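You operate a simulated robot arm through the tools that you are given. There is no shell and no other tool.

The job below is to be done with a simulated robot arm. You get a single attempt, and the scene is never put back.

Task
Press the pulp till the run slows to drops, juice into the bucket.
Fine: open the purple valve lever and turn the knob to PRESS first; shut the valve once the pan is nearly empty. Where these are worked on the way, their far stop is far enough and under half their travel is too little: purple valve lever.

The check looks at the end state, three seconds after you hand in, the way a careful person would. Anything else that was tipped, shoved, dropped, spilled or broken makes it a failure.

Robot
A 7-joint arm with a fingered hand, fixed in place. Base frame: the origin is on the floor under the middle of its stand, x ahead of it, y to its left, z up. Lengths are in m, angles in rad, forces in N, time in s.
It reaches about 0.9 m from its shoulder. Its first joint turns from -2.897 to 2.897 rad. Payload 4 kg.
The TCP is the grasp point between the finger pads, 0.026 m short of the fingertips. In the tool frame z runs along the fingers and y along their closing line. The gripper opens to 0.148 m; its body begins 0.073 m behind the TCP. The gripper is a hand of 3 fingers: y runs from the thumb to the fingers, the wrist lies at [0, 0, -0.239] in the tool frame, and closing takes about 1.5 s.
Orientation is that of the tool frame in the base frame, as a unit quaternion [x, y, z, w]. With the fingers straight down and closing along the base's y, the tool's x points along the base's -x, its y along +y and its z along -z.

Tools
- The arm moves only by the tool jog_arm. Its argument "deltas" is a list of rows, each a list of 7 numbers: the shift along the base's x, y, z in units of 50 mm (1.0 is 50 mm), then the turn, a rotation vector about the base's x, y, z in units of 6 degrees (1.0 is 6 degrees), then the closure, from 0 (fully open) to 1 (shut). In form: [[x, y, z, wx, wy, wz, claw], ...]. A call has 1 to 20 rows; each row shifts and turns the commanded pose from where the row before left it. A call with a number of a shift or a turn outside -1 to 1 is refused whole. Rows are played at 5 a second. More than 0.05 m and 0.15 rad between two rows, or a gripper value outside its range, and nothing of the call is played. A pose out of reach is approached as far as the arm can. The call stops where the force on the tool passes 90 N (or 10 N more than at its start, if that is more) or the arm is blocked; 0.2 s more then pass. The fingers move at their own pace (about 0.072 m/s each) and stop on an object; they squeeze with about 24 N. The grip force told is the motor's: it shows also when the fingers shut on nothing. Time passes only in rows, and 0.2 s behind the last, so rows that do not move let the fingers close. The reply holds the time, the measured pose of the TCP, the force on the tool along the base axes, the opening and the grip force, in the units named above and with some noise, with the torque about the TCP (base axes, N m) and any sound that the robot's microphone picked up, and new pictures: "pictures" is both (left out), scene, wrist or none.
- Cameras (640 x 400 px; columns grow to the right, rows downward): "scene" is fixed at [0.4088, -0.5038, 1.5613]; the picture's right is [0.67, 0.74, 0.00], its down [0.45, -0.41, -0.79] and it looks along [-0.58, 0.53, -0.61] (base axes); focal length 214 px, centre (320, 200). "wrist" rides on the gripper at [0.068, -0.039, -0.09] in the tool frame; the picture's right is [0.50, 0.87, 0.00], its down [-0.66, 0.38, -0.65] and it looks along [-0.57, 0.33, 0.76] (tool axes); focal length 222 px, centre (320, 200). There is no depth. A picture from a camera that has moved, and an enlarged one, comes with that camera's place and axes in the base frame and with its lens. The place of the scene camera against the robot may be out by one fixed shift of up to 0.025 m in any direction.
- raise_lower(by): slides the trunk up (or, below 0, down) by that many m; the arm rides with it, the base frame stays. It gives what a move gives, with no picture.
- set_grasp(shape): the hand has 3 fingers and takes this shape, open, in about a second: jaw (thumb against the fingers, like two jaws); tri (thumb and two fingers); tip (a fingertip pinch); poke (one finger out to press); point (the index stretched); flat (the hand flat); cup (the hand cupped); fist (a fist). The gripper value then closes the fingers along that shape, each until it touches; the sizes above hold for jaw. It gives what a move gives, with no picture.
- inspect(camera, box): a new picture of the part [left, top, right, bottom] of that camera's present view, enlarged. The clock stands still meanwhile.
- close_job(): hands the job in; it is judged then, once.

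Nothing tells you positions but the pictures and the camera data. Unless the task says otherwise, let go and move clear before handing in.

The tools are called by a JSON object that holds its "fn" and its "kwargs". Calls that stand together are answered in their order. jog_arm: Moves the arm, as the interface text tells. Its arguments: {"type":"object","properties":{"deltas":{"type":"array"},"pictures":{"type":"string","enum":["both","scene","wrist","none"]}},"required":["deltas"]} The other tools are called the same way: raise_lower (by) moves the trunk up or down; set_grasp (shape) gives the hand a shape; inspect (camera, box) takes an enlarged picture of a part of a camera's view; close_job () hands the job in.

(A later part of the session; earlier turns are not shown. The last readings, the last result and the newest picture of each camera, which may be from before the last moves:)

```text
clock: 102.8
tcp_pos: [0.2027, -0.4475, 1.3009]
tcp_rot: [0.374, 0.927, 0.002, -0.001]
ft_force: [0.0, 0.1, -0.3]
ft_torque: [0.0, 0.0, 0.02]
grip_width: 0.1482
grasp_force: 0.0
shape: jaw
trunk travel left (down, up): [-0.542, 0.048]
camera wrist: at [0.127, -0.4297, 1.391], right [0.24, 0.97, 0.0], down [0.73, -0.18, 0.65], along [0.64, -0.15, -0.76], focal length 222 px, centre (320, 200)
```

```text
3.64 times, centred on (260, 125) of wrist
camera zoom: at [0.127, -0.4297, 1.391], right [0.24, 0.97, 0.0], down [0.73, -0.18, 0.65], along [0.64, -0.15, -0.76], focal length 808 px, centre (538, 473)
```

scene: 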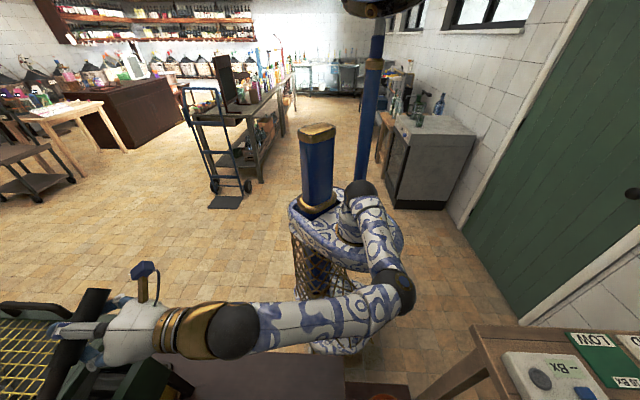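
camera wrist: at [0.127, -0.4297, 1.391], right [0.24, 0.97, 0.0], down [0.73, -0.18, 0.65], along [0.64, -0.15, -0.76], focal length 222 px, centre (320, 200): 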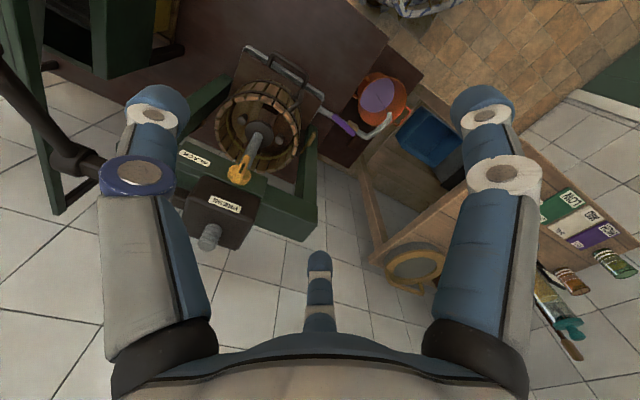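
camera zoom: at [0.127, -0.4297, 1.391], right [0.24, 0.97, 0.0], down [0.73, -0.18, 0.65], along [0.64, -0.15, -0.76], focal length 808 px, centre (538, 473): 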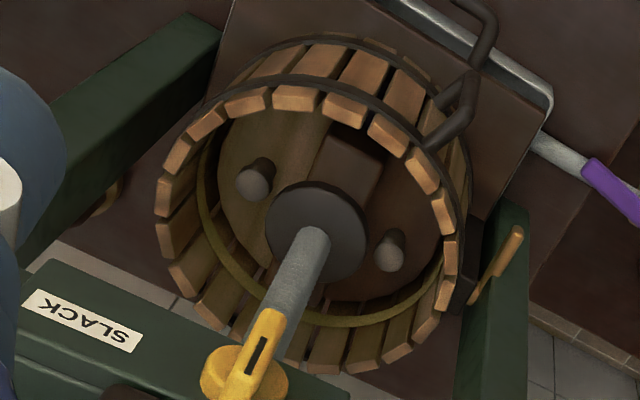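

{"fn": "jog_arm", "kwargs": {"deltas": [[0, 0, 0, 0, 0, 0, 0], [0, 0, 0, 0, 0, 0, 0], [0, 0, 0, 0, 0, 0, 0], [0, 0, 0, 0, 0, 0, 0], [0, 0, 0, 0, 0, 0, 0], [0, 0, 0, 0, 0, 0, 0], [0, 0, 0, 0, 0, 0, 0], [0, 0, 0, 0, 0, 0, 0], [0, 0, 0, 0, 0, 0, 0], [0, 0, 0, 0, 0, 0, 0], [0, 0, 0, 0, 0, 0, 0], [0, 0, 0, 0, 0, 0, 0], [0, 0, 0, 0, 0, 0, 0], [0, 0, 0, 0, 0, 0, 0], [0, 0, 0, 0, 0, 0, 0], [0, 0, 0, 0, 0, 0, 0], [0, 0, 0, 0, 0, 0, 0], [0, 0, 0, 0, 0, 0, 0], [0, 0, 0, 0, 0, 0, 0], [0, 0, 0, 0, 0, 0, 0]], "pictures": "none"}}

{"fn": "inspect", "kwargs": {"camera": "wrist", "box": [345, 75, 405, 125]}}

```text
clock: 107.0
tcp_pos: [0.2028, -0.449, 1.2997]
tcp_rot: [0.373, 0.928, 0.001, 0.0]
ft_force: [0.3, -0.7, -0.2]
ft_torque: [0.0, -0.05, 0.0]
grip_width: 0.1476
grasp_force: 0.0
shape: jaw
trunk travel left (down, up): [-0.542, 0.048]
```

```text
8.00 times, centred on (375, 100) of wrist
camera zoom: at [0.128, -0.4303, 1.3904], right [0.24, 0.97, 0.0], down [0.74, -0.18, 0.65], along [0.63, -0.15, -0.76], focal length 1777 px, centre (-120, 1000)
```

zoom: 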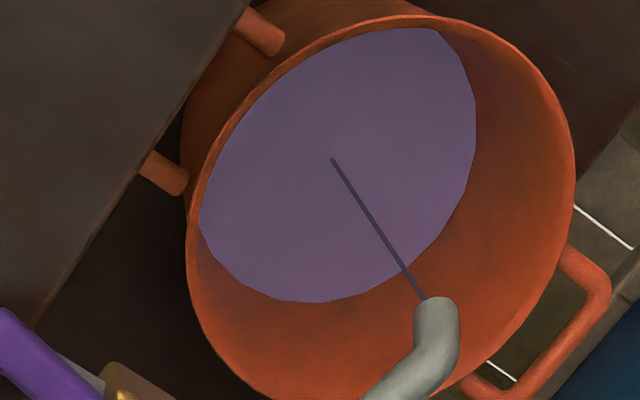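

The picture barely changes in 4 s. I'll wait longer and compare the level and the stream again.

{"fn": "jog_arm", "kwargs": {"deltas": [[0, 0, 0, 0, 0, 0, 0], [0, 0, 0, 0, 0, 0, 0], [0, 0, 0, 0, 0, 0, 0], [0, 0, 0, 0, 0, 0, 0], [0, 0, 0, 0, 0, 0, 0], [0, 0, 0, 0, 0, 0, 0], [0, 0, 0, 0, 0, 0, 0], [0, 0, 0, 0, 0, 0, 0], [0, 0, 0, 0, 0, 0, 0], [0, 0, 0, 0, 0, 0, 0], [0, 0, 0, 0, 0, 0, 0], [0, 0, 0, 0, 0, 0, 0], [0, 0, 0, 0, 0, 0, 0], [0, 0, 0, 0, 0, 0, 0], [0, 0, 0, 0, 0, 0, 0], [0, 0, 0, 0, 0, 0, 0], [0, 0, 0, 0, 0, 0, 0], [0, 0, 0, 0, 0, 0, 0], [0, 0, 0, 0, 0, 0, 0], [0, 0, 0, 0, 0, 0, 0]], "pictures": "none"}}

{"fn": "jog_arm", "kwargs": {"deltas": [[0, 0, 0, 0, 0, 0, 0], [0, 0, 0, 0, 0, 0, 0], [0, 0, 0, 0, 0, 0, 0], [0, 0, 0, 0, 0, 0, 0], [0, 0, 0, 0, 0, 0, 0], [0, 0, 0, 0, 0, 0, 0], [0, 0, 0, 0, 0, 0, 0], [0, 0, 0, 0, 0, 0, 0], [0, 0, 0, 0, 0, 0, 0], [0, 0, 0, 0, 0, 0, 0], [0, 0, 0, 0, 0, 0, 0], [0, 0, 0, 0, 0, 0, 0], [0, 0, 0, 0, 0, 0, 0], [0, 0, 0, 0, 0, 0, 0], [0, 0, 0, 0, 0, 0, 0], [0, 0, 0, 0, 0, 0, 0], [0, 0, 0, 0, 0, 0, 0], [0, 0, 0, 0, 0, 0, 0], [0, 0, 0, 0, 0, 0, 0], [0, 0, 0, 0, 0, 0, 0]], "pictures": "none"}}

{"fn": "inspect", "kwargs": {"camera": "wrist", "box": [345, 75, 405, 125]}}

{"fn": "inspect", "kwargs": {"camera": "wrist", "box": [180, 40, 340, 200]}}

```text
clock: 111.2
tcp_pos: [0.2039, -0.4485, 1.3003]
tcp_rot: [0.372, 0.928, 0.002, -0.001]
ft_force: [0.3, -0.7, 0.1]
ft_torque: [0.0, -0.02, 0.03]
grip_width: 0.1479
grasp_force: 0.1
shape: jaw
trunk travel left (down, up): [-0.542, 0.048]
```

```text
clock: 115.4
tcp_pos: [0.2038, -0.45, 1.2988]
tcp_rot: [0.372, 0.928, 0.001, 0.0]
ft_force: [0.2, -0.2, 0.8]
ft_torque: [-0.01, 0.0, 0.01]
grip_width: 0.1479
grasp_force: 0.0
shape: jaw
trunk travel left (down, up): [-0.542, 0.048]
```

```text
8.00 times, centred on (375, 100) of wrist
camera zoom: at [0.128, -0.4303, 1.3904], right [0.24, 0.97, 0.0], down [0.74, -0.18, 0.65], along [0.63, -0.15, -0.76], focal length 1777 px, centre (-120, 1000)
```

zoom: 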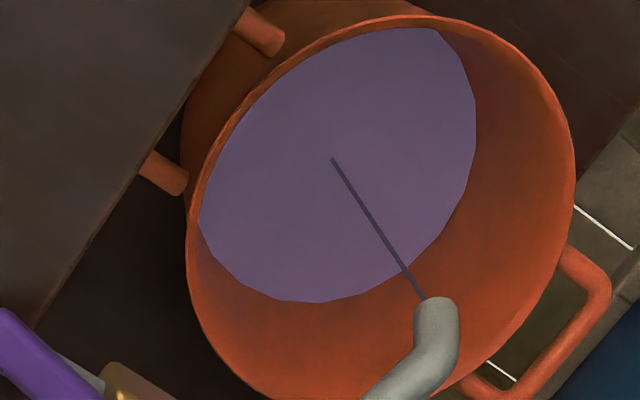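

```text
2.50 times, centred on (260, 120) of wrist
camera zoom: at [0.128, -0.4303, 1.3904], right [0.24, 0.97, 0.0], down [0.74, -0.18, 0.65], along [0.63, -0.15, -0.76], focal length 555 px, centre (470, 400)
```

zoom: 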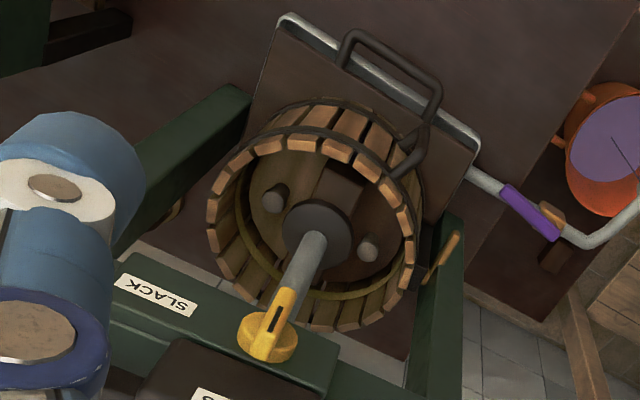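

Level, plate and stream have not changed since the third cycle, so the thin trickle looks like the end of the run. Before deciding I'll move closer over the bucket and pan to check how much is left in the pan.

{"fn": "jog_arm", "kwargs": {"deltas": [[0.369, 0.289, -0.74, 0, 0, -0.3, 0], [0.369, 0.289, -0.74, 0, 0, -0.3, 0], [0.369, 0.289, -0.74, 0, 0, -0.3, 0], [0.369, 0.289, -0.74, 0, 0, -0.3, 0], [0.369, 0.289, -0.74, 0, 0, -0.3, 0], [0.369, 0.289, -0.74, 0, 0, -0.3, 0], [0.369, 0.289, -0.74, 0, 0, -0.3, 0], [0.369, 0.289, -0.74, 0, 0, -0.3, 0]], "pictures": "wrist"}}

{"fn": "inspect", "kwargs": {"camera": "wrist", "box": [260, 20, 420, 160]}}

{"fn": "inspect", "kwargs": {"camera": "wrist", "box": [60, 40, 280, 200]}}

```text
clock: 117.2
tcp_pos: [0.3519, -0.3337, 1.0027]
tcp_rot: [0.486, 0.874, 0.002, 0.0]
ft_force: [-0.6, -0.2, 0.3]
ft_torque: [0.0, 0.0, 0.05]
grip_width: 0.1477
grasp_force: 0.0
shape: jaw
trunk travel left (down, up): [-0.542, 0.048]
camera wrist: at [0.2831, -0.2973, 1.0929], right [0.47, 0.88, 0.0], down [0.67, -0.36, 0.65], along [0.58, -0.31, -0.76], focal length 222 px, centre (320, 200)
```

wrist: 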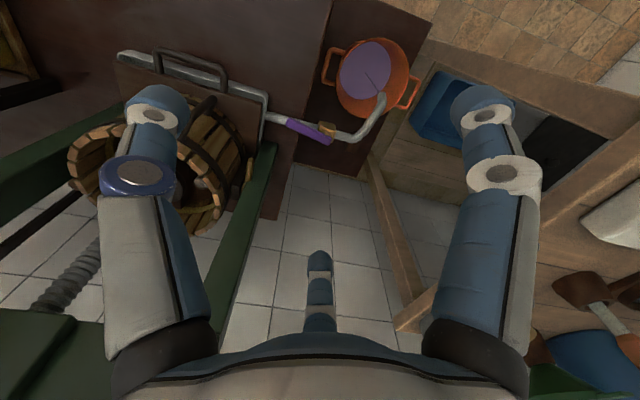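

```text
2.86 times, centred on (340, 90) of wrist
camera zoom: at [0.2831, -0.2973, 1.0929], right [0.47, 0.88, 0.0], down [0.67, -0.36, 0.65], along [0.58, -0.31, -0.76], focal length 635 px, centre (263, 514)
```

zoom: 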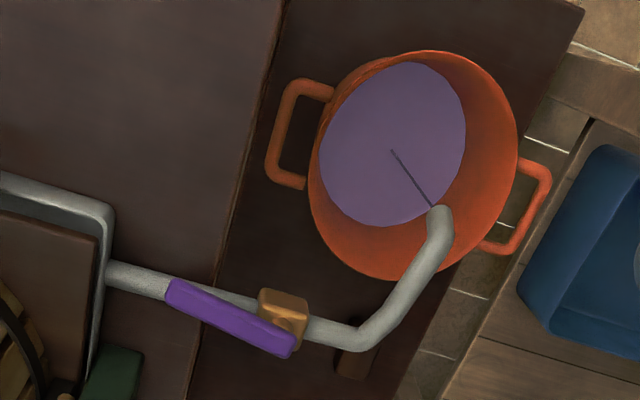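

```text
2.50 times, centred on (170, 120) of wrist
camera zoom: at [0.2831, -0.2973, 1.0929], right [0.47, 0.88, 0.0], down [0.67, -0.36, 0.65], along [0.58, -0.31, -0.76], focal length 555 px, centre (695, 400)
```

zoom: 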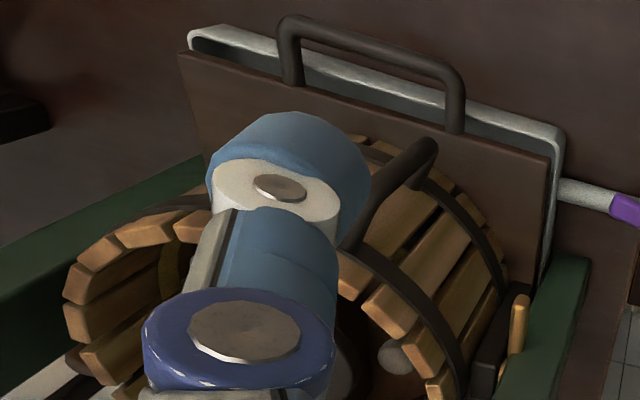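

{"fn": "inspect", "kwargs": {"camera": "wrist", "box": [370, 60, 400, 100]}}

{"fn": "jog_arm", "kwargs": {"deltas": [[0.2, -0.3, -0.7, 0, 0, 0, 0], [0.2, -0.3, -0.7, 0, 0, 0, 0], [0.2, -0.3, -0.7, 0, 0, 0, 0], [0.2, -0.3, -0.7, 0, 0, 0, 0]], "pictures": "wrist"}}

{"fn": "inspect", "kwargs": {"camera": "wrist", "box": [0, 40, 260, 220]}}

{"fn": "inspect", "kwargs": {"camera": "wrist", "box": [300, 0, 460, 140]}}

```text
10.00 times, centred on (385, 80) of wrist
camera zoom: at [0.2831, -0.2973, 1.0929], right [0.47, 0.88, 0.0], down [0.67, -0.36, 0.65], along [0.58, -0.31, -0.76], focal length 2221 px, centre (-330, 1400)
```

zoom: 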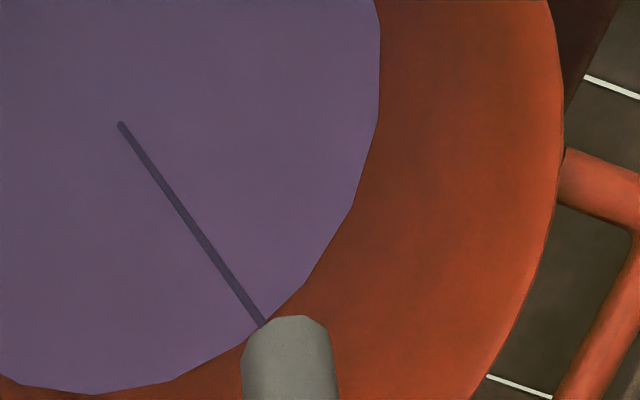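

```text
clock: 118.2
tcp_pos: [0.391, -0.3947, 0.8646]
tcp_rot: [0.486, 0.874, 0.002, -0.001]
ft_force: [0.2, 0.6, -0.1]
ft_torque: [0.04, -0.01, -0.02]
grip_width: 0.1479
grasp_force: 0.2
shape: jaw
trunk travel left (down, up): [-0.542, 0.048]
camera wrist: at [0.3223, -0.3574, 0.9536], right [0.47, 0.88, 0.0], down [0.67, -0.36, 0.65], along [0.58, -0.31, -0.76], focal length 222 px, centre (320, 200)
```

wrist: 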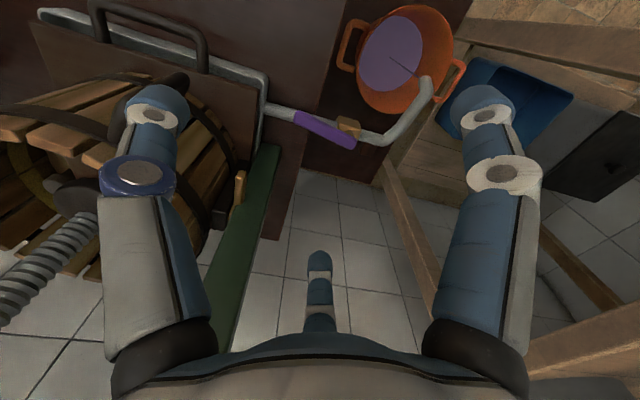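

```text
2.22 times, centred on (130, 130) of wrist
camera zoom: at [0.3223, -0.3574, 0.9536], right [0.47, 0.88, 0.0], down [0.67, -0.36, 0.65], along [0.58, -0.31, -0.76], focal length 494 px, centre (742, 356)
```

zoom: 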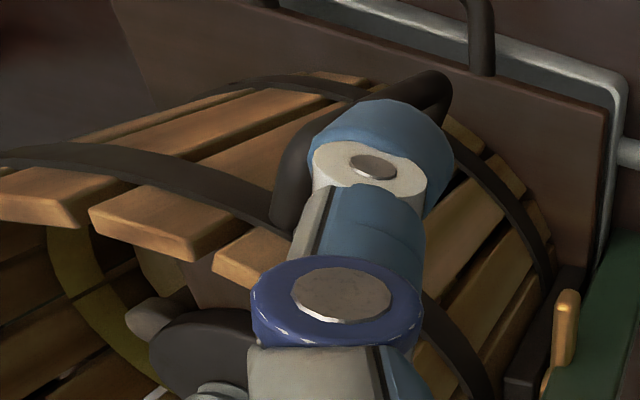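

```text
2.86 times, centred on (380, 70) of wrist
camera zoom: at [0.3223, -0.3574, 0.9536], right [0.47, 0.88, 0.0], down [0.67, -0.36, 0.65], along [0.58, -0.31, -0.76], focal length 635 px, centre (149, 571)
```

zoom: 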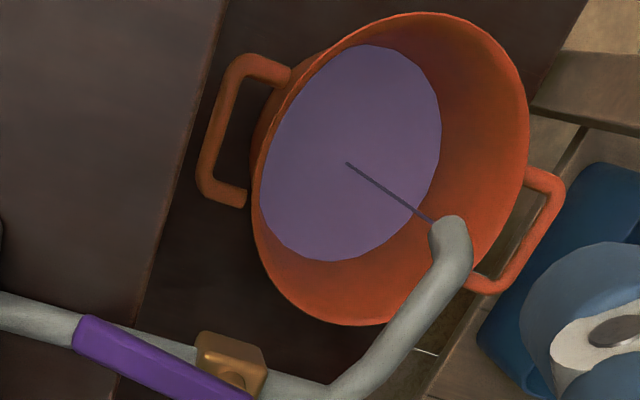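

The pan's open strip on my side is visible; I'll zoom there for any purple juice left in the pan.

{"fn": "inspect", "kwargs": {"camera": "wrist", "box": [30, 0, 130, 60]}}

{"fn": "inspect", "kwargs": {"camera": "wrist", "box": [190, 50, 290, 120]}}

```text
6.40 times, centred on (80, 30) of wrist
camera zoom: at [0.3223, -0.3574, 0.9536], right [0.47, 0.88, 0.0], down [0.67, -0.36, 0.65], along [0.58, -0.31, -0.76], focal length 1422 px, centre (1856, 1288)
```

zoom: 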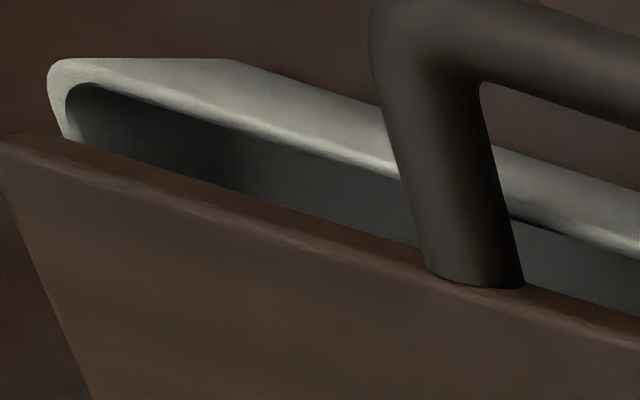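

```text
5.71 times, centred on (240, 85) of wrist
camera zoom: at [0.3223, -0.3574, 0.9536], right [0.47, 0.88, 0.0], down [0.67, -0.36, 0.65], along [0.58, -0.31, -0.76], focal length 1269 px, centre (777, 857)
```

zoom: 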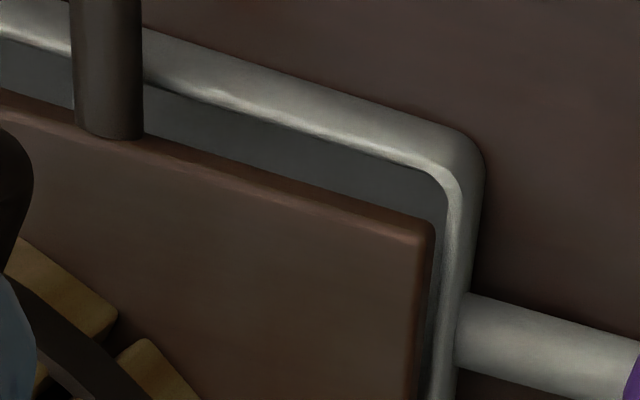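

The pan strip shows only bare metal, so the pan is close to empty. I'll watch the stream a little longer from here.

{"fn": "inspect", "kwargs": {"camera": "wrist", "box": [350, 0, 460, 110]}}

{"fn": "jog_arm", "kwargs": {"deltas": [[0, 0, 0, 0, 0, 0, 0], [0, 0, 0, 0, 0, 0, 0], [0, 0, 0, 0, 0, 0, 0], [0, 0, 0, 0, 0, 0, 0], [0, 0, 0, 0, 0, 0, 0], [0, 0, 0, 0, 0, 0, 0], [0, 0, 0, 0, 0, 0, 0], [0, 0, 0, 0, 0, 0, 0], [0, 0, 0, 0, 0, 0, 0], [0, 0, 0, 0, 0, 0, 0], [0, 0, 0, 0, 0, 0, 0], [0, 0, 0, 0, 0, 0, 0], [0, 0, 0, 0, 0, 0, 0], [0, 0, 0, 0, 0, 0, 0], [0, 0, 0, 0, 0, 0, 0], [0, 0, 0, 0, 0, 0, 0], [0, 0, 0, 0, 0, 0, 0], [0, 0, 0, 0, 0, 0, 0], [0, 0, 0, 0, 0, 0, 0], [0, 0, 0, 0, 0, 0, 0]], "pictures": "none"}}

{"fn": "jog_arm", "kwargs": {"deltas": [[0, 0, 0, 0, 0, 0, 0], [0, 0, 0, 0, 0, 0, 0], [0, 0, 0, 0, 0, 0, 0], [0, 0, 0, 0, 0, 0, 0], [0, 0, 0, 0, 0, 0, 0], [0, 0, 0, 0, 0, 0, 0], [0, 0, 0, 0, 0, 0, 0], [0, 0, 0, 0, 0, 0, 0], [0, 0, 0, 0, 0, 0, 0], [0, 0, 0, 0, 0, 0, 0], [0, 0, 0, 0, 0, 0, 0], [0, 0, 0, 0, 0, 0, 0], [0, 0, 0, 0, 0, 0, 0], [0, 0, 0, 0, 0, 0, 0], [0, 0, 0, 0, 0, 0, 0], [0, 0, 0, 0, 0, 0, 0], [0, 0, 0, 0, 0, 0, 0], [0, 0, 0, 0, 0, 0, 0], [0, 0, 0, 0, 0, 0, 0], [0, 0, 0, 0, 0, 0, 0]], "pictures": "none"}}

{"fn": "inspect", "kwargs": {"camera": "wrist", "box": [350, 0, 460, 110]}}

```text
3.64 times, centred on (405, 55) of wrist
camera zoom: at [0.3223, -0.3574, 0.9536], right [0.47, 0.88, 0.0], down [0.67, -0.36, 0.65], along [0.58, -0.31, -0.76], focal length 808 px, centre (11, 727)
```

zoom: 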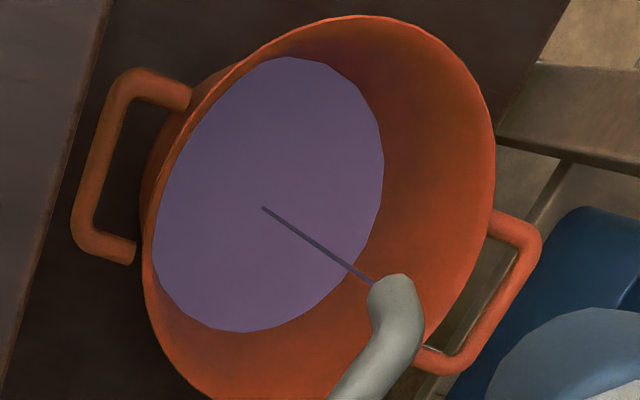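

```text
clock: 122.4
tcp_pos: [0.3905, -0.3947, 0.8639]
tcp_rot: [0.486, 0.874, 0.001, 0.0]
ft_force: [-0.1, 0.1, 0.1]
ft_torque: [-0.03, 0.0, -0.01]
grip_width: 0.1477
grasp_force: 0.0
shape: jaw
trunk travel left (down, up): [-0.542, 0.048]
```

```text
clock: 126.6
tcp_pos: [0.3903, -0.3936, 0.8625]
tcp_rot: [0.485, 0.875, 0.001, 0.0]
ft_force: [0.9, 0.2, 0.5]
ft_torque: [-0.01, -0.01, 0.02]
grip_width: 0.1481
grasp_force: 0.0
shape: jaw
trunk travel left (down, up): [-0.542, 0.048]
```

```text
3.64 times, centred on (405, 55) of wrist
camera zoom: at [0.3222, -0.3569, 0.9541], right [0.47, 0.88, 0.0], down [0.67, -0.36, 0.65], along [0.58, -0.31, -0.76], focal length 808 px, centre (11, 727)
```

zoom: 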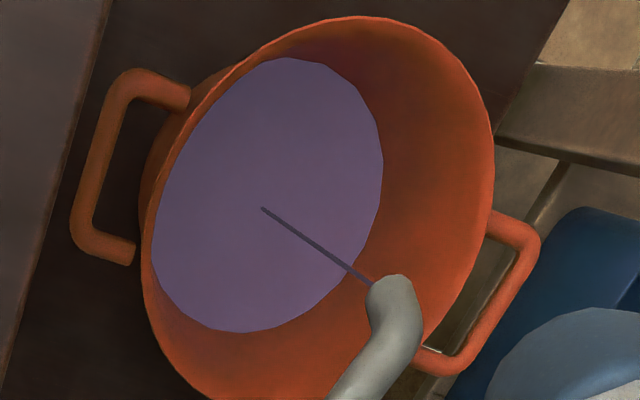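

Nothing changes over 8 s, consistent with drips only. To be sure the pulp is pressed out I'll go back for a few more strokes, this time reading the force during the stroke, and then compare again.

{"fn": "jog_arm", "kwargs": {"deltas": [[-0.2, 0.3, 0.7, 0, 0, 0, 0], [-0.2, 0.3, 0.7, 0, 0, 0, 0], [-0.2, 0.3, 0.7, 0, 0, 0, 0], [-0.2, 0.3, 0.7, 0, 0, 0, 0], [-0.369, -0.289, 0.74, 0, 0, 0.3, 0], [-0.369, -0.289, 0.74, 0, 0, 0.3, 0], [-0.369, -0.289, 0.74, 0, 0, 0.3, 0], [-0.369, -0.289, 0.74, 0, 0, 0.3, 0], [-0.369, -0.289, 0.74, 0, 0, 0.3, 0], [-0.369, -0.289, 0.74, 0, 0, 0.3, 0], [-0.369, -0.289, 0.74, 0, 0, 0.3, 0], [-0.369, -0.289, 0.74, 0, 0, 0.3, 0]], "pictures": "none"}}

{"fn": "jog_arm", "kwargs": {"deltas": [[-0.083, -0.174, -0.13, -0.549, 0.767, 0.202, 0], [-0.083, -0.174, -0.13, -0.549, 0.767, 0.202, 0], [-0.083, -0.174, -0.13, -0.549, 0.767, 0.202, 0], [-0.083, -0.174, -0.13, -0.549, 0.767, 0.202, 0], [-0.083, -0.174, -0.13, -0.549, 0.767, 0.202, 0], [-0.083, -0.174, -0.13, -0.549, 0.767, 0.202, 0], [-0.083, -0.174, -0.13, -0.549, 0.767, 0.202, 0], [-0.083, -0.174, -0.13, -0.549, 0.767, 0.202, 0], [-0.083, -0.174, -0.13, -0.549, 0.767, 0.202, 0], [-0.083, -0.174, -0.13, -0.549, 0.767, 0.202, 0], [-0.083, -0.174, -0.13, -0.549, 0.767, 0.202, 0], [-0.083, -0.174, -0.13, -0.549, 0.767, 0.202, 0], [-0.083, -0.174, -0.13, -0.549, 0.767, 0.202, 0], [-0.083, -0.174, -0.13, -0.549, 0.767, 0.202, 0], [-0.083, -0.174, -0.13, -0.549, 0.767, 0.202, 0], [-0.083, -0.174, -0.13, -0.549, 0.767, 0.202, 0], [0, 0, 0, 0, 0, 0, 0]], "pictures": "wrist"}}

```text
clock: 129.2
tcp_pos: [0.2012, -0.4476, 1.3019]
tcp_rot: [0.371, 0.929, 0.002, 0.0]
ft_force: [-0.6, -0.4, 0.2]
ft_torque: [-0.02, 0.03, 0.02]
grip_width: 0.1476
grasp_force: 0.0
shape: jaw
trunk travel left (down, up): [-0.542, 0.048]
```

```text
clock: 132.8
tcp_pos: [0.1367, -0.5883, 1.1966]
tcp_rot: [0.117, 0.697, -0.595, -0.382]
ft_force: [-0.5, 0.2, 0.9]
ft_torque: [0.02, 0.0, 0.01]
grip_width: 0.1477
grasp_force: 0.0
shape: jaw
trunk travel left (down, up): [-0.542, 0.048]
camera wrist: at [0.1629, -0.4898, 1.2588], right [-0.59, 0.54, -0.6], down [0.78, 0.18, -0.6], along [-0.22, -0.82, -0.52], focal length 222 px, centre (320, 200)
```

wrist: 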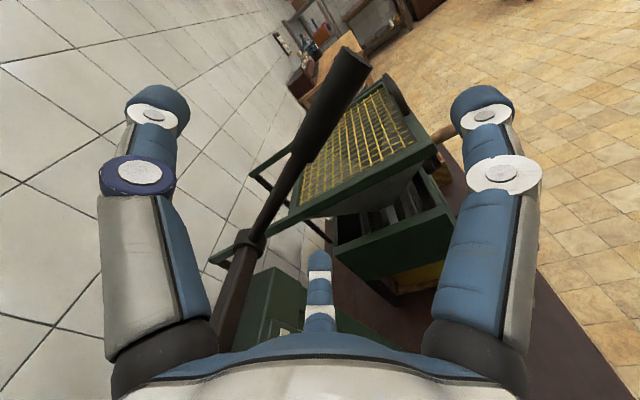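

{"fn": "jog_arm", "kwargs": {"deltas": [[-0.536, -0.594, 0, 0, 0, 0, 0], [-0.536, -0.594, 0, 0, 0, 0, 0], [-0.536, -0.594, 0, 0, 0, 0, 0], [0, 0, 0, 0, 0, 0, 0.3], [0, 0, 0, 0, 0, 0, 0.6], [0, 0, 0, 0, 0, 0, 0.8], [0, 0, 0, 0, 0, 0, 1], [0, 0, 0, 0, 0, 0, 1], [0, 0, 0, 0, 0, 0, 1]], "pictures": "none"}}

{"fn": "jog_arm", "kwargs": {"deltas": [[-0.131, 0.118, -0.442, -0.67, -0.742, 0, 1], [-0.095, 0.086, -0.458, -0.67, -0.742, 0, 1], [-0.059, 0.054, -0.468, -0.67, -0.742, 0, 1]], "pictures": "none"}}

{"fn": "jog_arm", "kwargs": {"deltas": [[-0.024, 0.021, -0.474, -0.67, -0.742, 0, 1], [0.015, -0.013, -0.476, -0.67, -0.742, 0, 1], [0.05, -0.046, -0.47, -0.67, -0.742, 0, 1]], "pictures": "wrist"}}

{"fn": "jog_arm", "kwargs": {"deltas": [[0.088, -0.079, -0.46, -0.67, -0.742, 0, 1], [0.099, -0.09, -0.372, -0.558, -0.618, 0, 1]], "pictures": "none"}}

```text
clock: 134.8
tcp_pos: [0.0556, -0.679, 1.1962]
tcp_rot: [0.118, 0.697, -0.595, -0.382]
ft_force: [-5.1, -5.7, 1.6]
ft_torque: [-0.14, 0.15, 0.03]
grip_width: 0.0161
grasp_force: 24.2
shape: jaw
trunk travel left (down, up): [-0.542, 0.048]
```

```text
clock: 135.6
tcp_pos: [0.0407, -0.6652, 1.1282]
tcp_rot: [0.226, 0.671, -0.648, -0.282]
ft_force: [-1.6, -12.4, 10.1]
ft_torque: [-0.12, 0.29, 0.01]
grip_width: 0.0144
grasp_force: 23.9
shape: jaw
trunk travel left (down, up): [-0.542, 0.048]
```

```text
clock: 136.4
tcp_pos: [0.0414, -0.6665, 1.0568]
tcp_rot: [-0.328, -0.628, 0.683, 0.178]
ft_force: [-6.4, -10.5, 12.4]
ft_torque: [-0.17, 0.37, -0.03]
grip_width: 0.0145
grasp_force: 23.4
shape: jaw
trunk travel left (down, up): [-0.542, 0.048]
camera wrist: at [0.0482, -0.5493, 1.0798], right [-0.21, 0.2, -0.96], down [0.98, 0.0, -0.22], along [-0.05, -0.98, -0.19], focal length 222 px, centre (320, 200)
```

wrist: 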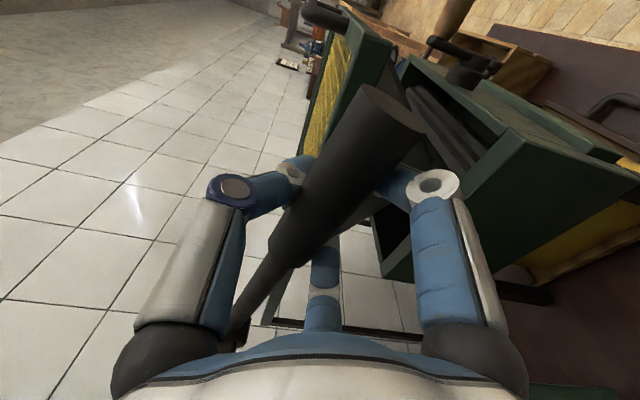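

```text
clock: 137.0
tcp_pos: [0.0506, -0.6739, 1.0174]
tcp_rot: [-0.387, -0.594, 0.697, 0.112]
ft_force: [-11.0, -12.8, 16.4]
ft_torque: [-0.14, 0.4, -0.17]
grip_width: 0.0139
grasp_force: 24.2
shape: jaw
trunk travel left (down, up): [-0.542, 0.048]
```

The down-stroke now takes about 10-12 N against 3-7 N on the first one, so the pulp is stiff. I'll finish this cycle, add two more and then look again.

{"fn": "jog_arm", "kwargs": {"deltas": [[-0.099, 0.09, 0.372, 0.558, 0.618, 0, 1], [-0.088, 0.079, 0.46, 0.67, 0.742, 0, 1], [-0.05, 0.046, 0.47, 0.67, 0.742, 0, 1], [-0.015, 0.013, 0.476, 0.67, 0.742, 0, 1], [0.024, -0.021, 0.474, 0.67, 0.742, 0, 1], [0.059, -0.054, 0.468, 0.67, 0.742, 0, 1], [0.095, -0.086, 0.458, 0.67, 0.742, 0, 1], [0.131, -0.118, 0.442, 0.67, 0.742, 0, 1]], "pictures": "none"}}

{"fn": "jog_arm", "kwargs": {"deltas": [[-0.131, 0.118, -0.442, -0.67, -0.742, 0, 1], [-0.095, 0.086, -0.458, -0.67, -0.742, 0, 1], [-0.059, 0.054, -0.468, -0.67, -0.742, 0, 1], [-0.024, 0.021, -0.474, -0.67, -0.742, 0, 1], [0.015, -0.013, -0.476, -0.67, -0.742, 0, 1], [0.05, -0.046, -0.47, -0.67, -0.742, 0, 1], [0.088, -0.079, -0.46, -0.67, -0.742, 0, 1], [0.099, -0.09, -0.372, -0.558, -0.618, 0, 1], [-0.099, 0.09, 0.372, 0.558, 0.618, 0, 1], [-0.088, 0.079, 0.46, 0.67, 0.742, 0, 1], [-0.05, 0.046, 0.47, 0.67, 0.742, 0, 1], [-0.015, 0.013, 0.476, 0.67, 0.742, 0, 1], [0.024, -0.021, 0.474, 0.67, 0.742, 0, 1], [0.059, -0.054, 0.468, 0.67, 0.742, 0, 1], [0.095, -0.086, 0.458, 0.67, 0.742, 0, 1], [0.131, -0.118, 0.442, 0.67, 0.742, 0, 1]], "pictures": "none"}}

{"fn": "jog_arm", "kwargs": {"deltas": [[-0.131, 0.118, -0.442, -0.67, -0.742, 0, 1], [-0.095, 0.086, -0.458, -0.67, -0.742, 0, 1], [-0.059, 0.054, -0.468, -0.67, -0.742, 0, 1], [-0.024, 0.021, -0.474, -0.67, -0.742, 0, 1], [0.015, -0.013, -0.476, -0.67, -0.742, 0, 1], [0.05, -0.046, -0.47, -0.67, -0.742, 0, 1], [0.088, -0.079, -0.46, -0.67, -0.742, 0, 1], [0.099, -0.09, -0.372, -0.558, -0.618, 0, 1], [-0.099, 0.09, 0.372, 0.558, 0.618, 0, 1], [-0.088, 0.079, 0.46, 0.67, 0.742, 0, 1], [-0.05, 0.046, 0.47, 0.67, 0.742, 0, 1], [-0.015, 0.013, 0.476, 0.67, 0.742, 0, 1], [0.024, -0.021, 0.474, 0.67, 0.742, 0, 1], [0.059, -0.054, 0.468, 0.67, 0.742, 0, 1], [0.095, -0.086, 0.458, 0.67, 0.742, 0, 1], [0.131, -0.118, 0.442, 0.67, 0.742, 0, 1]], "pictures": "wrist"}}

```text
clock: 138.8
tcp_pos: [0.0547, -0.6798, 1.1953]
tcp_rot: [0.117, 0.698, -0.594, -0.382]
ft_force: [-7.2, -10.9, -0.9]
ft_torque: [-0.04, -0.01, 0.08]
grip_width: 0.0134
grasp_force: 24.0
shape: jaw
trunk travel left (down, up): [-0.542, 0.048]
```

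```text
clock: 142.2
tcp_pos: [0.0532, -0.6794, 1.196]
tcp_rot: [0.117, 0.699, -0.593, -0.382]
ft_force: [-11.5, -12.0, -2.2]
ft_torque: [-0.03, -0.04, 0.03]
grip_width: 0.0126
grasp_force: 23.6
shape: jaw
trunk travel left (down, up): [-0.542, 0.048]
```

```text
clock: 145.6
tcp_pos: [0.0531, -0.6789, 1.1961]
tcp_rot: [0.117, 0.698, -0.594, -0.382]
ft_force: [-11.5, -8.7, 0.0]
ft_torque: [-0.04, -0.09, -0.04]
grip_width: 0.0119
grasp_force: 24.0
shape: jaw
trunk travel left (down, up): [-0.542, 0.048]
camera wrist: at [0.0796, -0.5806, 1.2583], right [-0.59, 0.54, -0.6], down [0.78, 0.18, -0.6], along [-0.22, -0.82, -0.53], focal length 222 px, centre (320, 200)
```

wrist: 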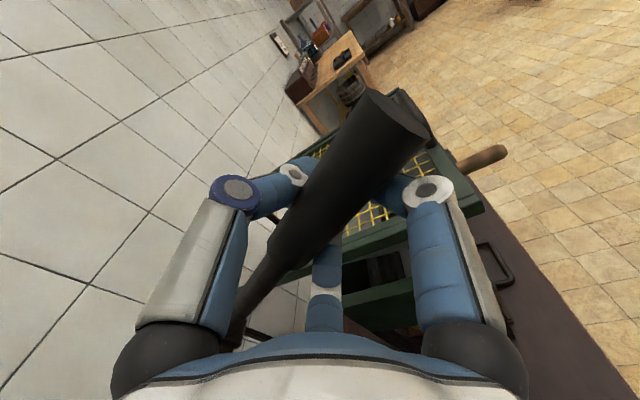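

Nine cycles in total. I'll release again and look at the spout, level and plate from the same viewpoint.

{"fn": "jog_arm", "kwargs": {"deltas": [[0, 0, 0, 0, 0, 0, 0.6], [0, 0, 0, 0, 0, 0, 0.3], [0, 0, 0, 0, 0, 0, 0], [0, 0, 0, 0, 0, 0, 0], [0, 0, 0, 0, 0, 0, 0], [0.536, 0.594, 0, 0, 0, 0, 0], [0.536, 0.594, 0, 0, 0, 0, 0], [0.536, 0.594, 0, 0, 0, 0, 0]], "pictures": "none"}}

{"fn": "jog_arm", "kwargs": {"deltas": [[0.083, 0.174, 0.13, 0.549, -0.767, -0.202, 0], [0.083, 0.174, 0.13, 0.549, -0.767, -0.202, 0], [0.083, 0.174, 0.13, 0.549, -0.767, -0.202, 0], [0.083, 0.174, 0.13, 0.549, -0.767, -0.202, 0], [0.083, 0.174, 0.13, 0.549, -0.767, -0.202, 0], [0.083, 0.174, 0.13, 0.549, -0.767, -0.202, 0], [0.083, 0.174, 0.13, 0.549, -0.767, -0.202, 0], [0.083, 0.174, 0.13, 0.549, -0.767, -0.202, 0], [0.083, 0.174, 0.13, 0.549, -0.767, -0.202, 0], [0.083, 0.174, 0.13, 0.549, -0.767, -0.202, 0], [0.083, 0.174, 0.13, 0.549, -0.767, -0.202, 0], [0.083, 0.174, 0.13, 0.549, -0.767, -0.202, 0], [0.083, 0.174, 0.13, 0.549, -0.767, -0.202, 0], [0.083, 0.174, 0.13, 0.549, -0.767, -0.202, 0], [0.083, 0.174, 0.13, 0.549, -0.767, -0.202, 0], [0.083, 0.174, 0.13, 0.549, -0.767, -0.202, 0]], "pictures": "none"}}

{"fn": "inspect", "kwargs": {"camera": "wrist", "box": [345, 75, 405, 125]}}

{"fn": "inspect", "kwargs": {"camera": "wrist", "box": [180, 40, 340, 200]}}

{"fn": "inspect", "kwargs": {"camera": "wrist", "box": [310, 60, 430, 160]}}

```text
clock: 147.4
tcp_pos: [0.1379, -0.5885, 1.1972]
tcp_rot: [0.118, 0.698, -0.594, -0.382]
ft_force: [0.6, -0.2, -0.5]
ft_torque: [0.0, -0.01, 0.01]
grip_width: 0.1481
grasp_force: 0.1
shape: jaw
trunk travel left (down, up): [-0.542, 0.048]
```

```text
clock: 150.8
tcp_pos: [0.2022, -0.448, 1.3011]
tcp_rot: [0.372, 0.928, 0.001, -0.001]
ft_force: [0.2, 0.0, 0.1]
ft_torque: [0.03, 0.02, 0.02]
grip_width: 0.1479
grasp_force: 0.1
shape: jaw
trunk travel left (down, up): [-0.542, 0.048]
```

```text
8.00 times, centred on (375, 100) of wrist
camera zoom: at [0.1273, -0.4295, 1.3915], right [0.24, 0.97, 0.0], down [0.74, -0.18, 0.65], along [0.64, -0.15, -0.76], focal length 1777 px, centre (-120, 1000)
```

zoom: 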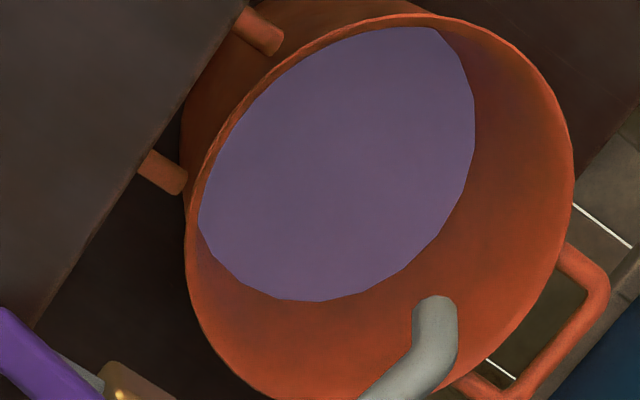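

```text
2.50 times, centred on (260, 120) of wrist
camera zoom: at [0.1273, -0.4295, 1.3915], right [0.24, 0.97, 0.0], down [0.74, -0.18, 0.65], along [0.64, -0.15, -0.76], focal length 555 px, centre (470, 400)
```

zoom: 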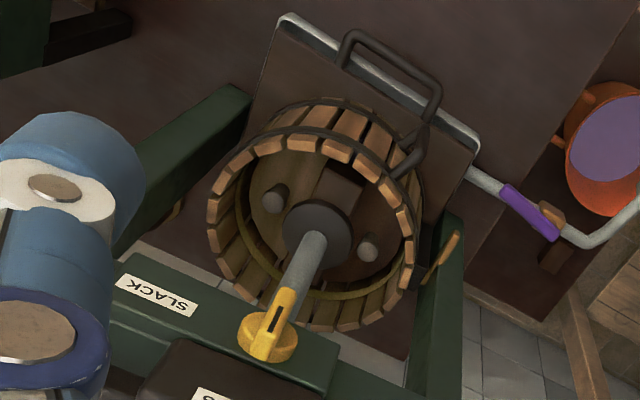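

```text
4.00 times, centred on (370, 110) of wrist
camera zoom: at [0.1273, -0.4295, 1.3915], right [0.24, 0.97, 0.0], down [0.74, -0.18, 0.65], along [0.64, -0.15, -0.76], focal length 888 px, centre (120, 560)
```

zoom: 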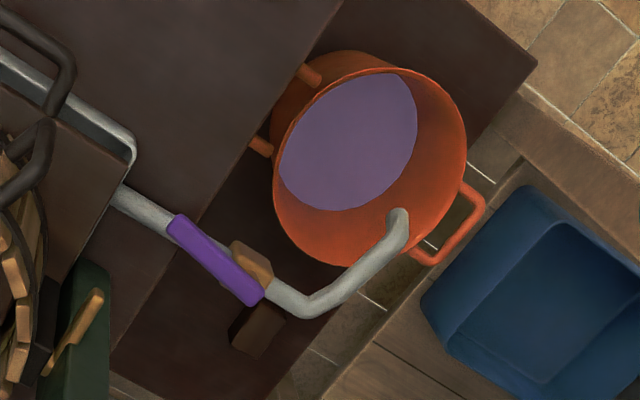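

The stream has stopped completely now: the run is down to nothing visible, the pan strip is bare and the level is steady. Time to shut the valve; I'll move over to it with the jaw half open, turned so it can straddle the lever.

{"fn": "jog_arm", "kwargs": {"deltas": [[0.24, 0.154, -0.716, 0, 0, 0.961, 0.5], [0.24, 0.154, -0.716, 0, 0, 0.961, 0.5], [0.24, 0.154, -0.716, 0, 0, 0.961, 0.5], [0.24, 0.154, -0.716, 0, 0, 0.961, 0.5], [0.24, 0.154, -0.716, 0, 0, 0.961, 0.5], [0.24, 0.154, -0.716, 0, 0, 0.961, 0.5], [0.24, 0.154, -0.716, 0, 0, 0.961, 0.5], [0.24, 0.154, -0.716, 0, 0, 0.961, 0.5], [0.24, 0.154, -0.716, 0, 0, 0.961, 0.5], [0.24, 0.154, -0.716, 0, 0, 0.961, 0.5], [0.24, 0.154, -0.716, 0, 0, 0.961, 0.5], [0.24, 0.154, -0.716, 0, 0, 0.961, 0.5], [0.24, 0.154, -0.716, 0, 0, 0.961, 0.5], [0.24, 0.154, -0.716, 0, 0, 0.961, 0.5]]}}

```text
clock: 153.8
tcp_pos: [0.3707, -0.3408, 0.7985]
tcp_rot: [-0.32, 0.948, 0.0, -0.001]
ft_force: [-0.5, 0.3, 0.3]
ft_torque: [-0.01, -0.01, -0.02]
grip_width: 0.0744
grasp_force: 0.1
shape: jaw
trunk travel left (down, up): [-0.542, 0.048]
camera wrist: at [0.3411, -0.4123, 0.8892], right [-0.92, 0.39, 0.0], down [0.3, 0.7, 0.65], along [0.25, 0.6, -0.76], focal length 222 px, centre (320, 200)
```

scene: 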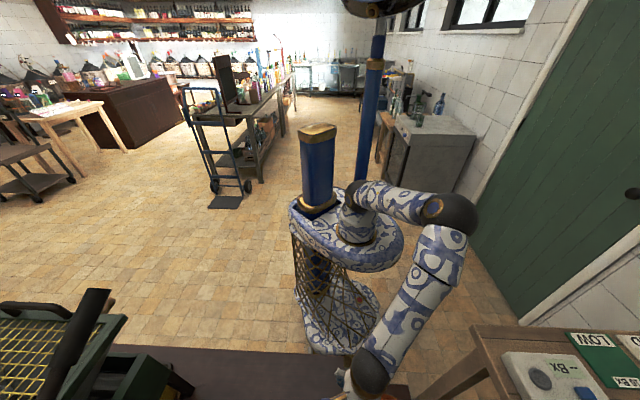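
wrist: 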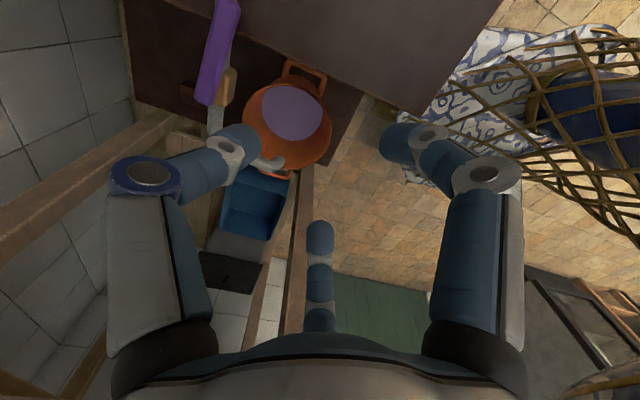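

{"fn": "jog_arm", "kwargs": {"deltas": [[0, 0, 0, -0.56, -0.62, 0, 0.5], [0, 0, 0, -0.56, -0.62, 0, 0.5], [0, 0, 0, -0.56, -0.62, 0, 0.5], [0.366, -0.451, -0.49, 0, 0, 0, 0.5], [0.366, -0.451, -0.49, 0, 0, 0, 0.5], [0.366, -0.451, -0.49, 0, 0, 0, 0.5], [0.366, -0.451, -0.49, 0, 0, 0, 0.5]], "pictures": "wrist"}}

{"fn": "inspect", "kwargs": {"camera": "wrist", "box": [220, 60, 440, 240]}}

```text
clock: 155.4
tcp_pos: [0.4467, -0.4312, 0.7015]
tcp_rot: [-0.315, 0.94, -0.113, 0.063]
ft_force: [-0.1, -0.1, 0.3]
ft_torque: [0.0, 0.01, -0.02]
grip_width: 0.0743
grasp_force: 0.0
shape: jaw
trunk travel left (down, up): [-0.542, 0.048]
camera wrist: at [0.3977, -0.4869, 0.7953], right [-0.9, 0.37, -0.24], down [0.18, 0.81, 0.57], along [0.4, 0.47, -0.79], focal length 222 px, centre (320, 200)
```

wrist: 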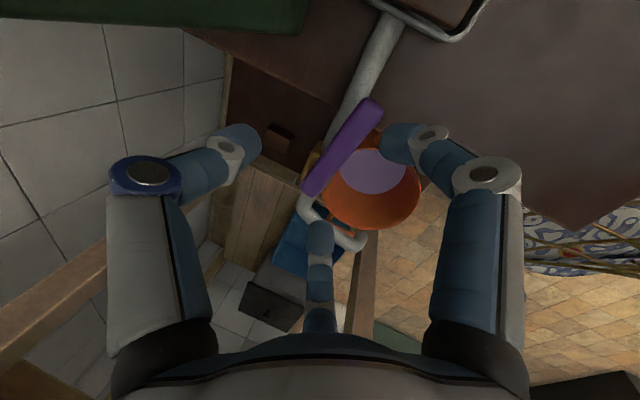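

```text
2.22 times, centred on (330, 150) of wrist
camera zoom: at [0.3977, -0.4869, 0.7953], right [-0.9, 0.37, -0.24], down [0.18, 0.81, 0.57], along [0.4, 0.47, -0.79], focal length 494 px, centre (298, 311)
```

zoom: 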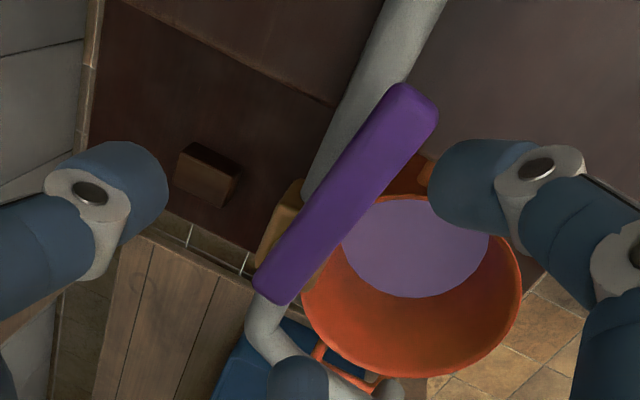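

The lever lies centred between thumb and fingers. I'll lower onto it, keeping the fingertips just above the pipe.

{"fn": "jog_arm", "kwargs": {"deltas": [[-0.045, 0.04, -0.56, 0, 0, 0, 0.5], [-0.045, 0.04, -0.56, 0, 0, 0, 0.5], [0, 0, 0, 0, 0, 0, 0.5]], "pictures": "wrist"}}

{"fn": "inspect", "kwargs": {"camera": "wrist", "box": [220, 60, 440, 240]}}

```text
clock: 156.2
tcp_pos: [0.4417, -0.429, 0.6447]
tcp_rot: [-0.316, 0.94, -0.114, 0.062]
ft_force: [0.8, -0.1, -0.8]
ft_torque: [0.0, 0.05, 0.0]
grip_width: 0.0746
grasp_force: 0.1
shape: jaw
trunk travel left (down, up): [-0.542, 0.048]
camera wrist: at [0.3935, -0.4826, 0.7393], right [-0.9, 0.37, -0.24], down [0.18, 0.81, 0.57], along [0.4, 0.47, -0.79], focal length 222 px, centre (320, 200)
```

wrist: 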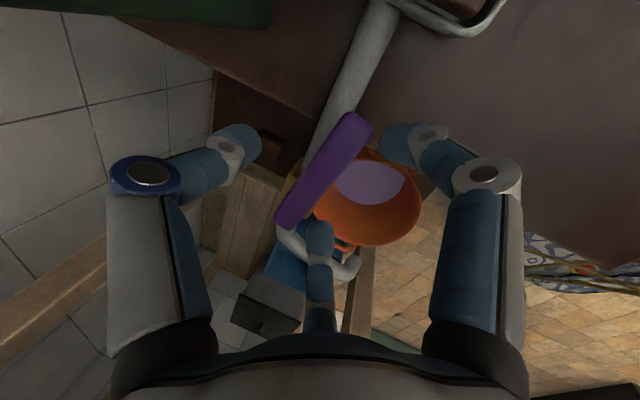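

```text
2.22 times, centred on (330, 150) of wrist
camera zoom: at [0.3935, -0.4826, 0.7393], right [-0.9, 0.37, -0.24], down [0.18, 0.81, 0.57], along [0.4, 0.47, -0.79], focal length 494 px, centre (298, 311)
```

zoom: 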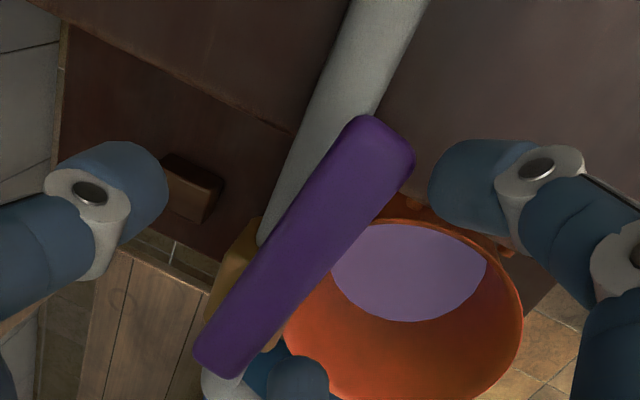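

{"fn": "jog_arm", "kwargs": {"deltas": [[-0.044, 0.04, -0.19, 0, 0, 0, 0.5], [0, 0, -0.19, 0, 0, 0, 0.5], [0, 0, 0, 0, 0, 0, 0.7], [0, 0, 0, 0, 0, 0, 0.85], [0, 0, 0, 0, 0, 0, 1], [0, 0, 0, 0, 0, 0, 1], [0, 0, 0, 0, 0, 0, 1]], "pictures": "wrist"}}

{"fn": "inspect", "kwargs": {"camera": "wrist", "box": [220, 80, 440, 260]}}

```text
clock: 157.8
tcp_pos: [0.4394, -0.4256, 0.6254]
tcp_rot: [-0.315, 0.94, -0.114, 0.062]
ft_force: [-1.8, 0.9, -5.8]
ft_torque: [0.13, -0.01, -0.04]
grip_width: 0.0197
grasp_force: 23.5
shape: jaw
trunk travel left (down, up): [-0.542, 0.048]
camera wrist: at [0.3907, -0.481, 0.7198], right [-0.9, 0.37, -0.24], down [0.18, 0.8, 0.57], along [0.4, 0.47, -0.79], focal length 222 px, centre (320, 200)
```

wrist: 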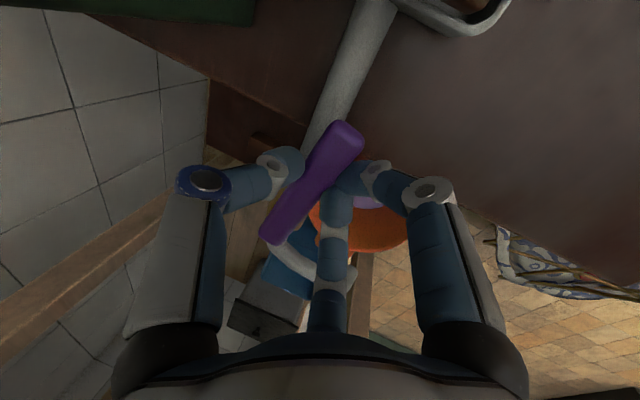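

```text
2.22 times, centred on (330, 170) of wrist
camera zoom: at [0.3907, -0.481, 0.7198], right [-0.9, 0.37, -0.24], down [0.18, 0.8, 0.57], along [0.4, 0.47, -0.79], focal length 494 px, centre (298, 267)
```

zoom: 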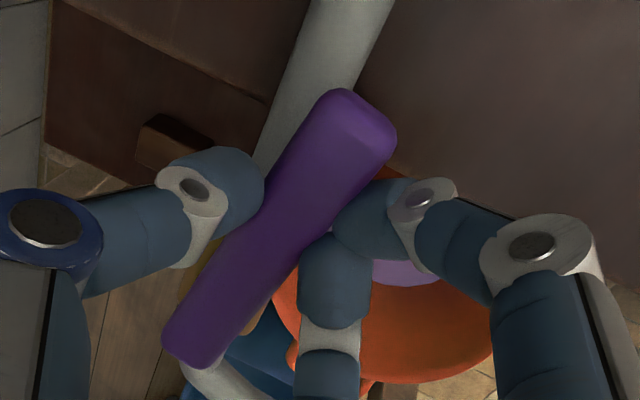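

The lever is pinched at mid-length. I'll swing it back clockwise toward the closed position in an arc about its pivot.

{"fn": "jog_arm", "kwargs": {"deltas": [[-0.068, 0.116, 0, 0, 0, -1, 1], [-0.056, 0.122, 0, 0, 0, -1, 1], [-0.042, 0.128, 0, 0, 0, -1, 1]], "pictures": "wrist"}}

```text
clock: 158.6
tcp_pos: [0.4321, -0.4073, 0.6261]
tcp_rot: [-0.165, 0.978, -0.122, 0.045]
ft_force: [4.1, 0.6, -7.0]
ft_torque: [0.13, -0.2, 0.03]
grip_width: 0.019
grasp_force: 23.8
shape: jaw
trunk travel left (down, up): [-0.542, 0.048]
camera wrist: at [0.3687, -0.4444, 0.7198], right [-0.74, 0.63, -0.24], down [0.42, 0.71, 0.57], along [0.53, 0.32, -0.79], focal length 222 px, centre (320, 200)
```

wrist: 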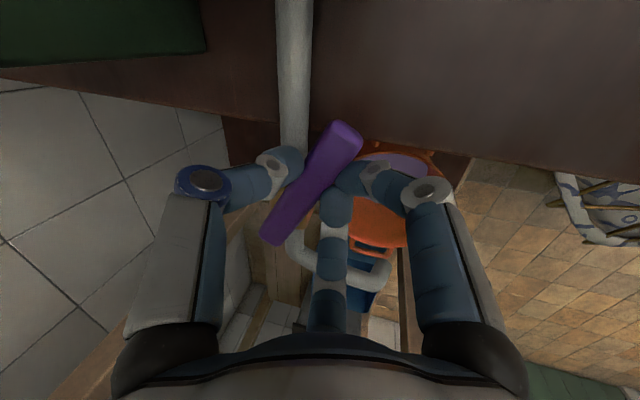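

{"fn": "jog_arm", "kwargs": {"deltas": [[-0.03, 0.132, 0, 0, 0, -1, 1], [-0.016, 0.134, 0, 0, 0, -1, 1], [0, 0.134, 0, 0, 0, -1, 1], [0.012, 0.134, 0, 0, 0, -1, 1]], "pictures": "wrist"}}

```text
clock: 159.6
tcp_pos: [0.4306, -0.3812, 0.624]
tcp_rot: [0.043, 0.99, -0.13, 0.018]
ft_force: [18.7, 0.5, -4.1]
ft_torque: [0.09, -0.44, 0.21]
grip_width: 0.0188
grasp_force: 24.4
shape: jaw
trunk travel left (down, up): [-0.542, 0.048]
camera wrist: at [0.358, -0.3889, 0.7196], right [-0.42, 0.87, -0.24], down [0.67, 0.48, 0.57], along [0.61, 0.07, -0.79], focal length 222 px, centre (320, 200)
```

wrist: 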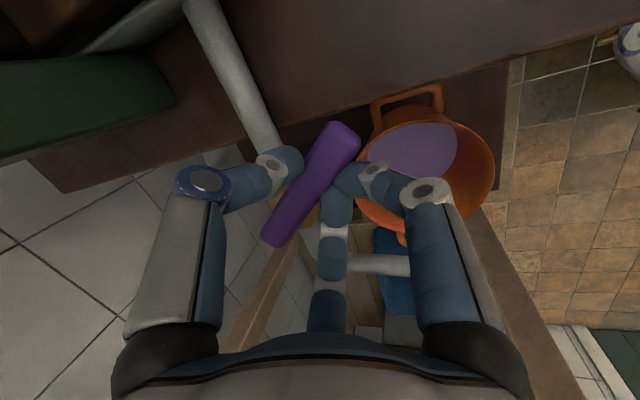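

{"fn": "jog_arm", "kwargs": {"deltas": [[0.076, 0.132, 0, 0, 0, -1, 1], [0.09, 0.128, 0, 0, 0, -1, 1], [0.084, 0.124, 0, 0, 0, -1, 1]], "pictures": "wrist"}}

```text
clock: 160.4
tcp_pos: [0.4386, -0.3609, 0.6246]
tcp_rot: [0.198, 0.971, -0.13, -0.004]
ft_force: [-0.2, 0.4, -5.8]
ft_torque: [0.07, -0.04, -0.01]
grip_width: 0.0186
grasp_force: 24.2
shape: jaw
trunk travel left (down, up): [-0.542, 0.048]
camera wrist: at [0.3673, -0.3471, 0.7196], right [-0.13, 0.96, -0.24], down [0.79, 0.25, 0.56], along [0.6, -0.12, -0.79], focal length 222 px, centre (320, 200)
```

wrist: 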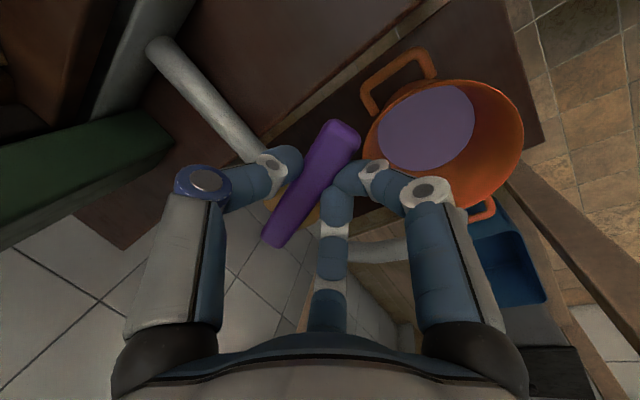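

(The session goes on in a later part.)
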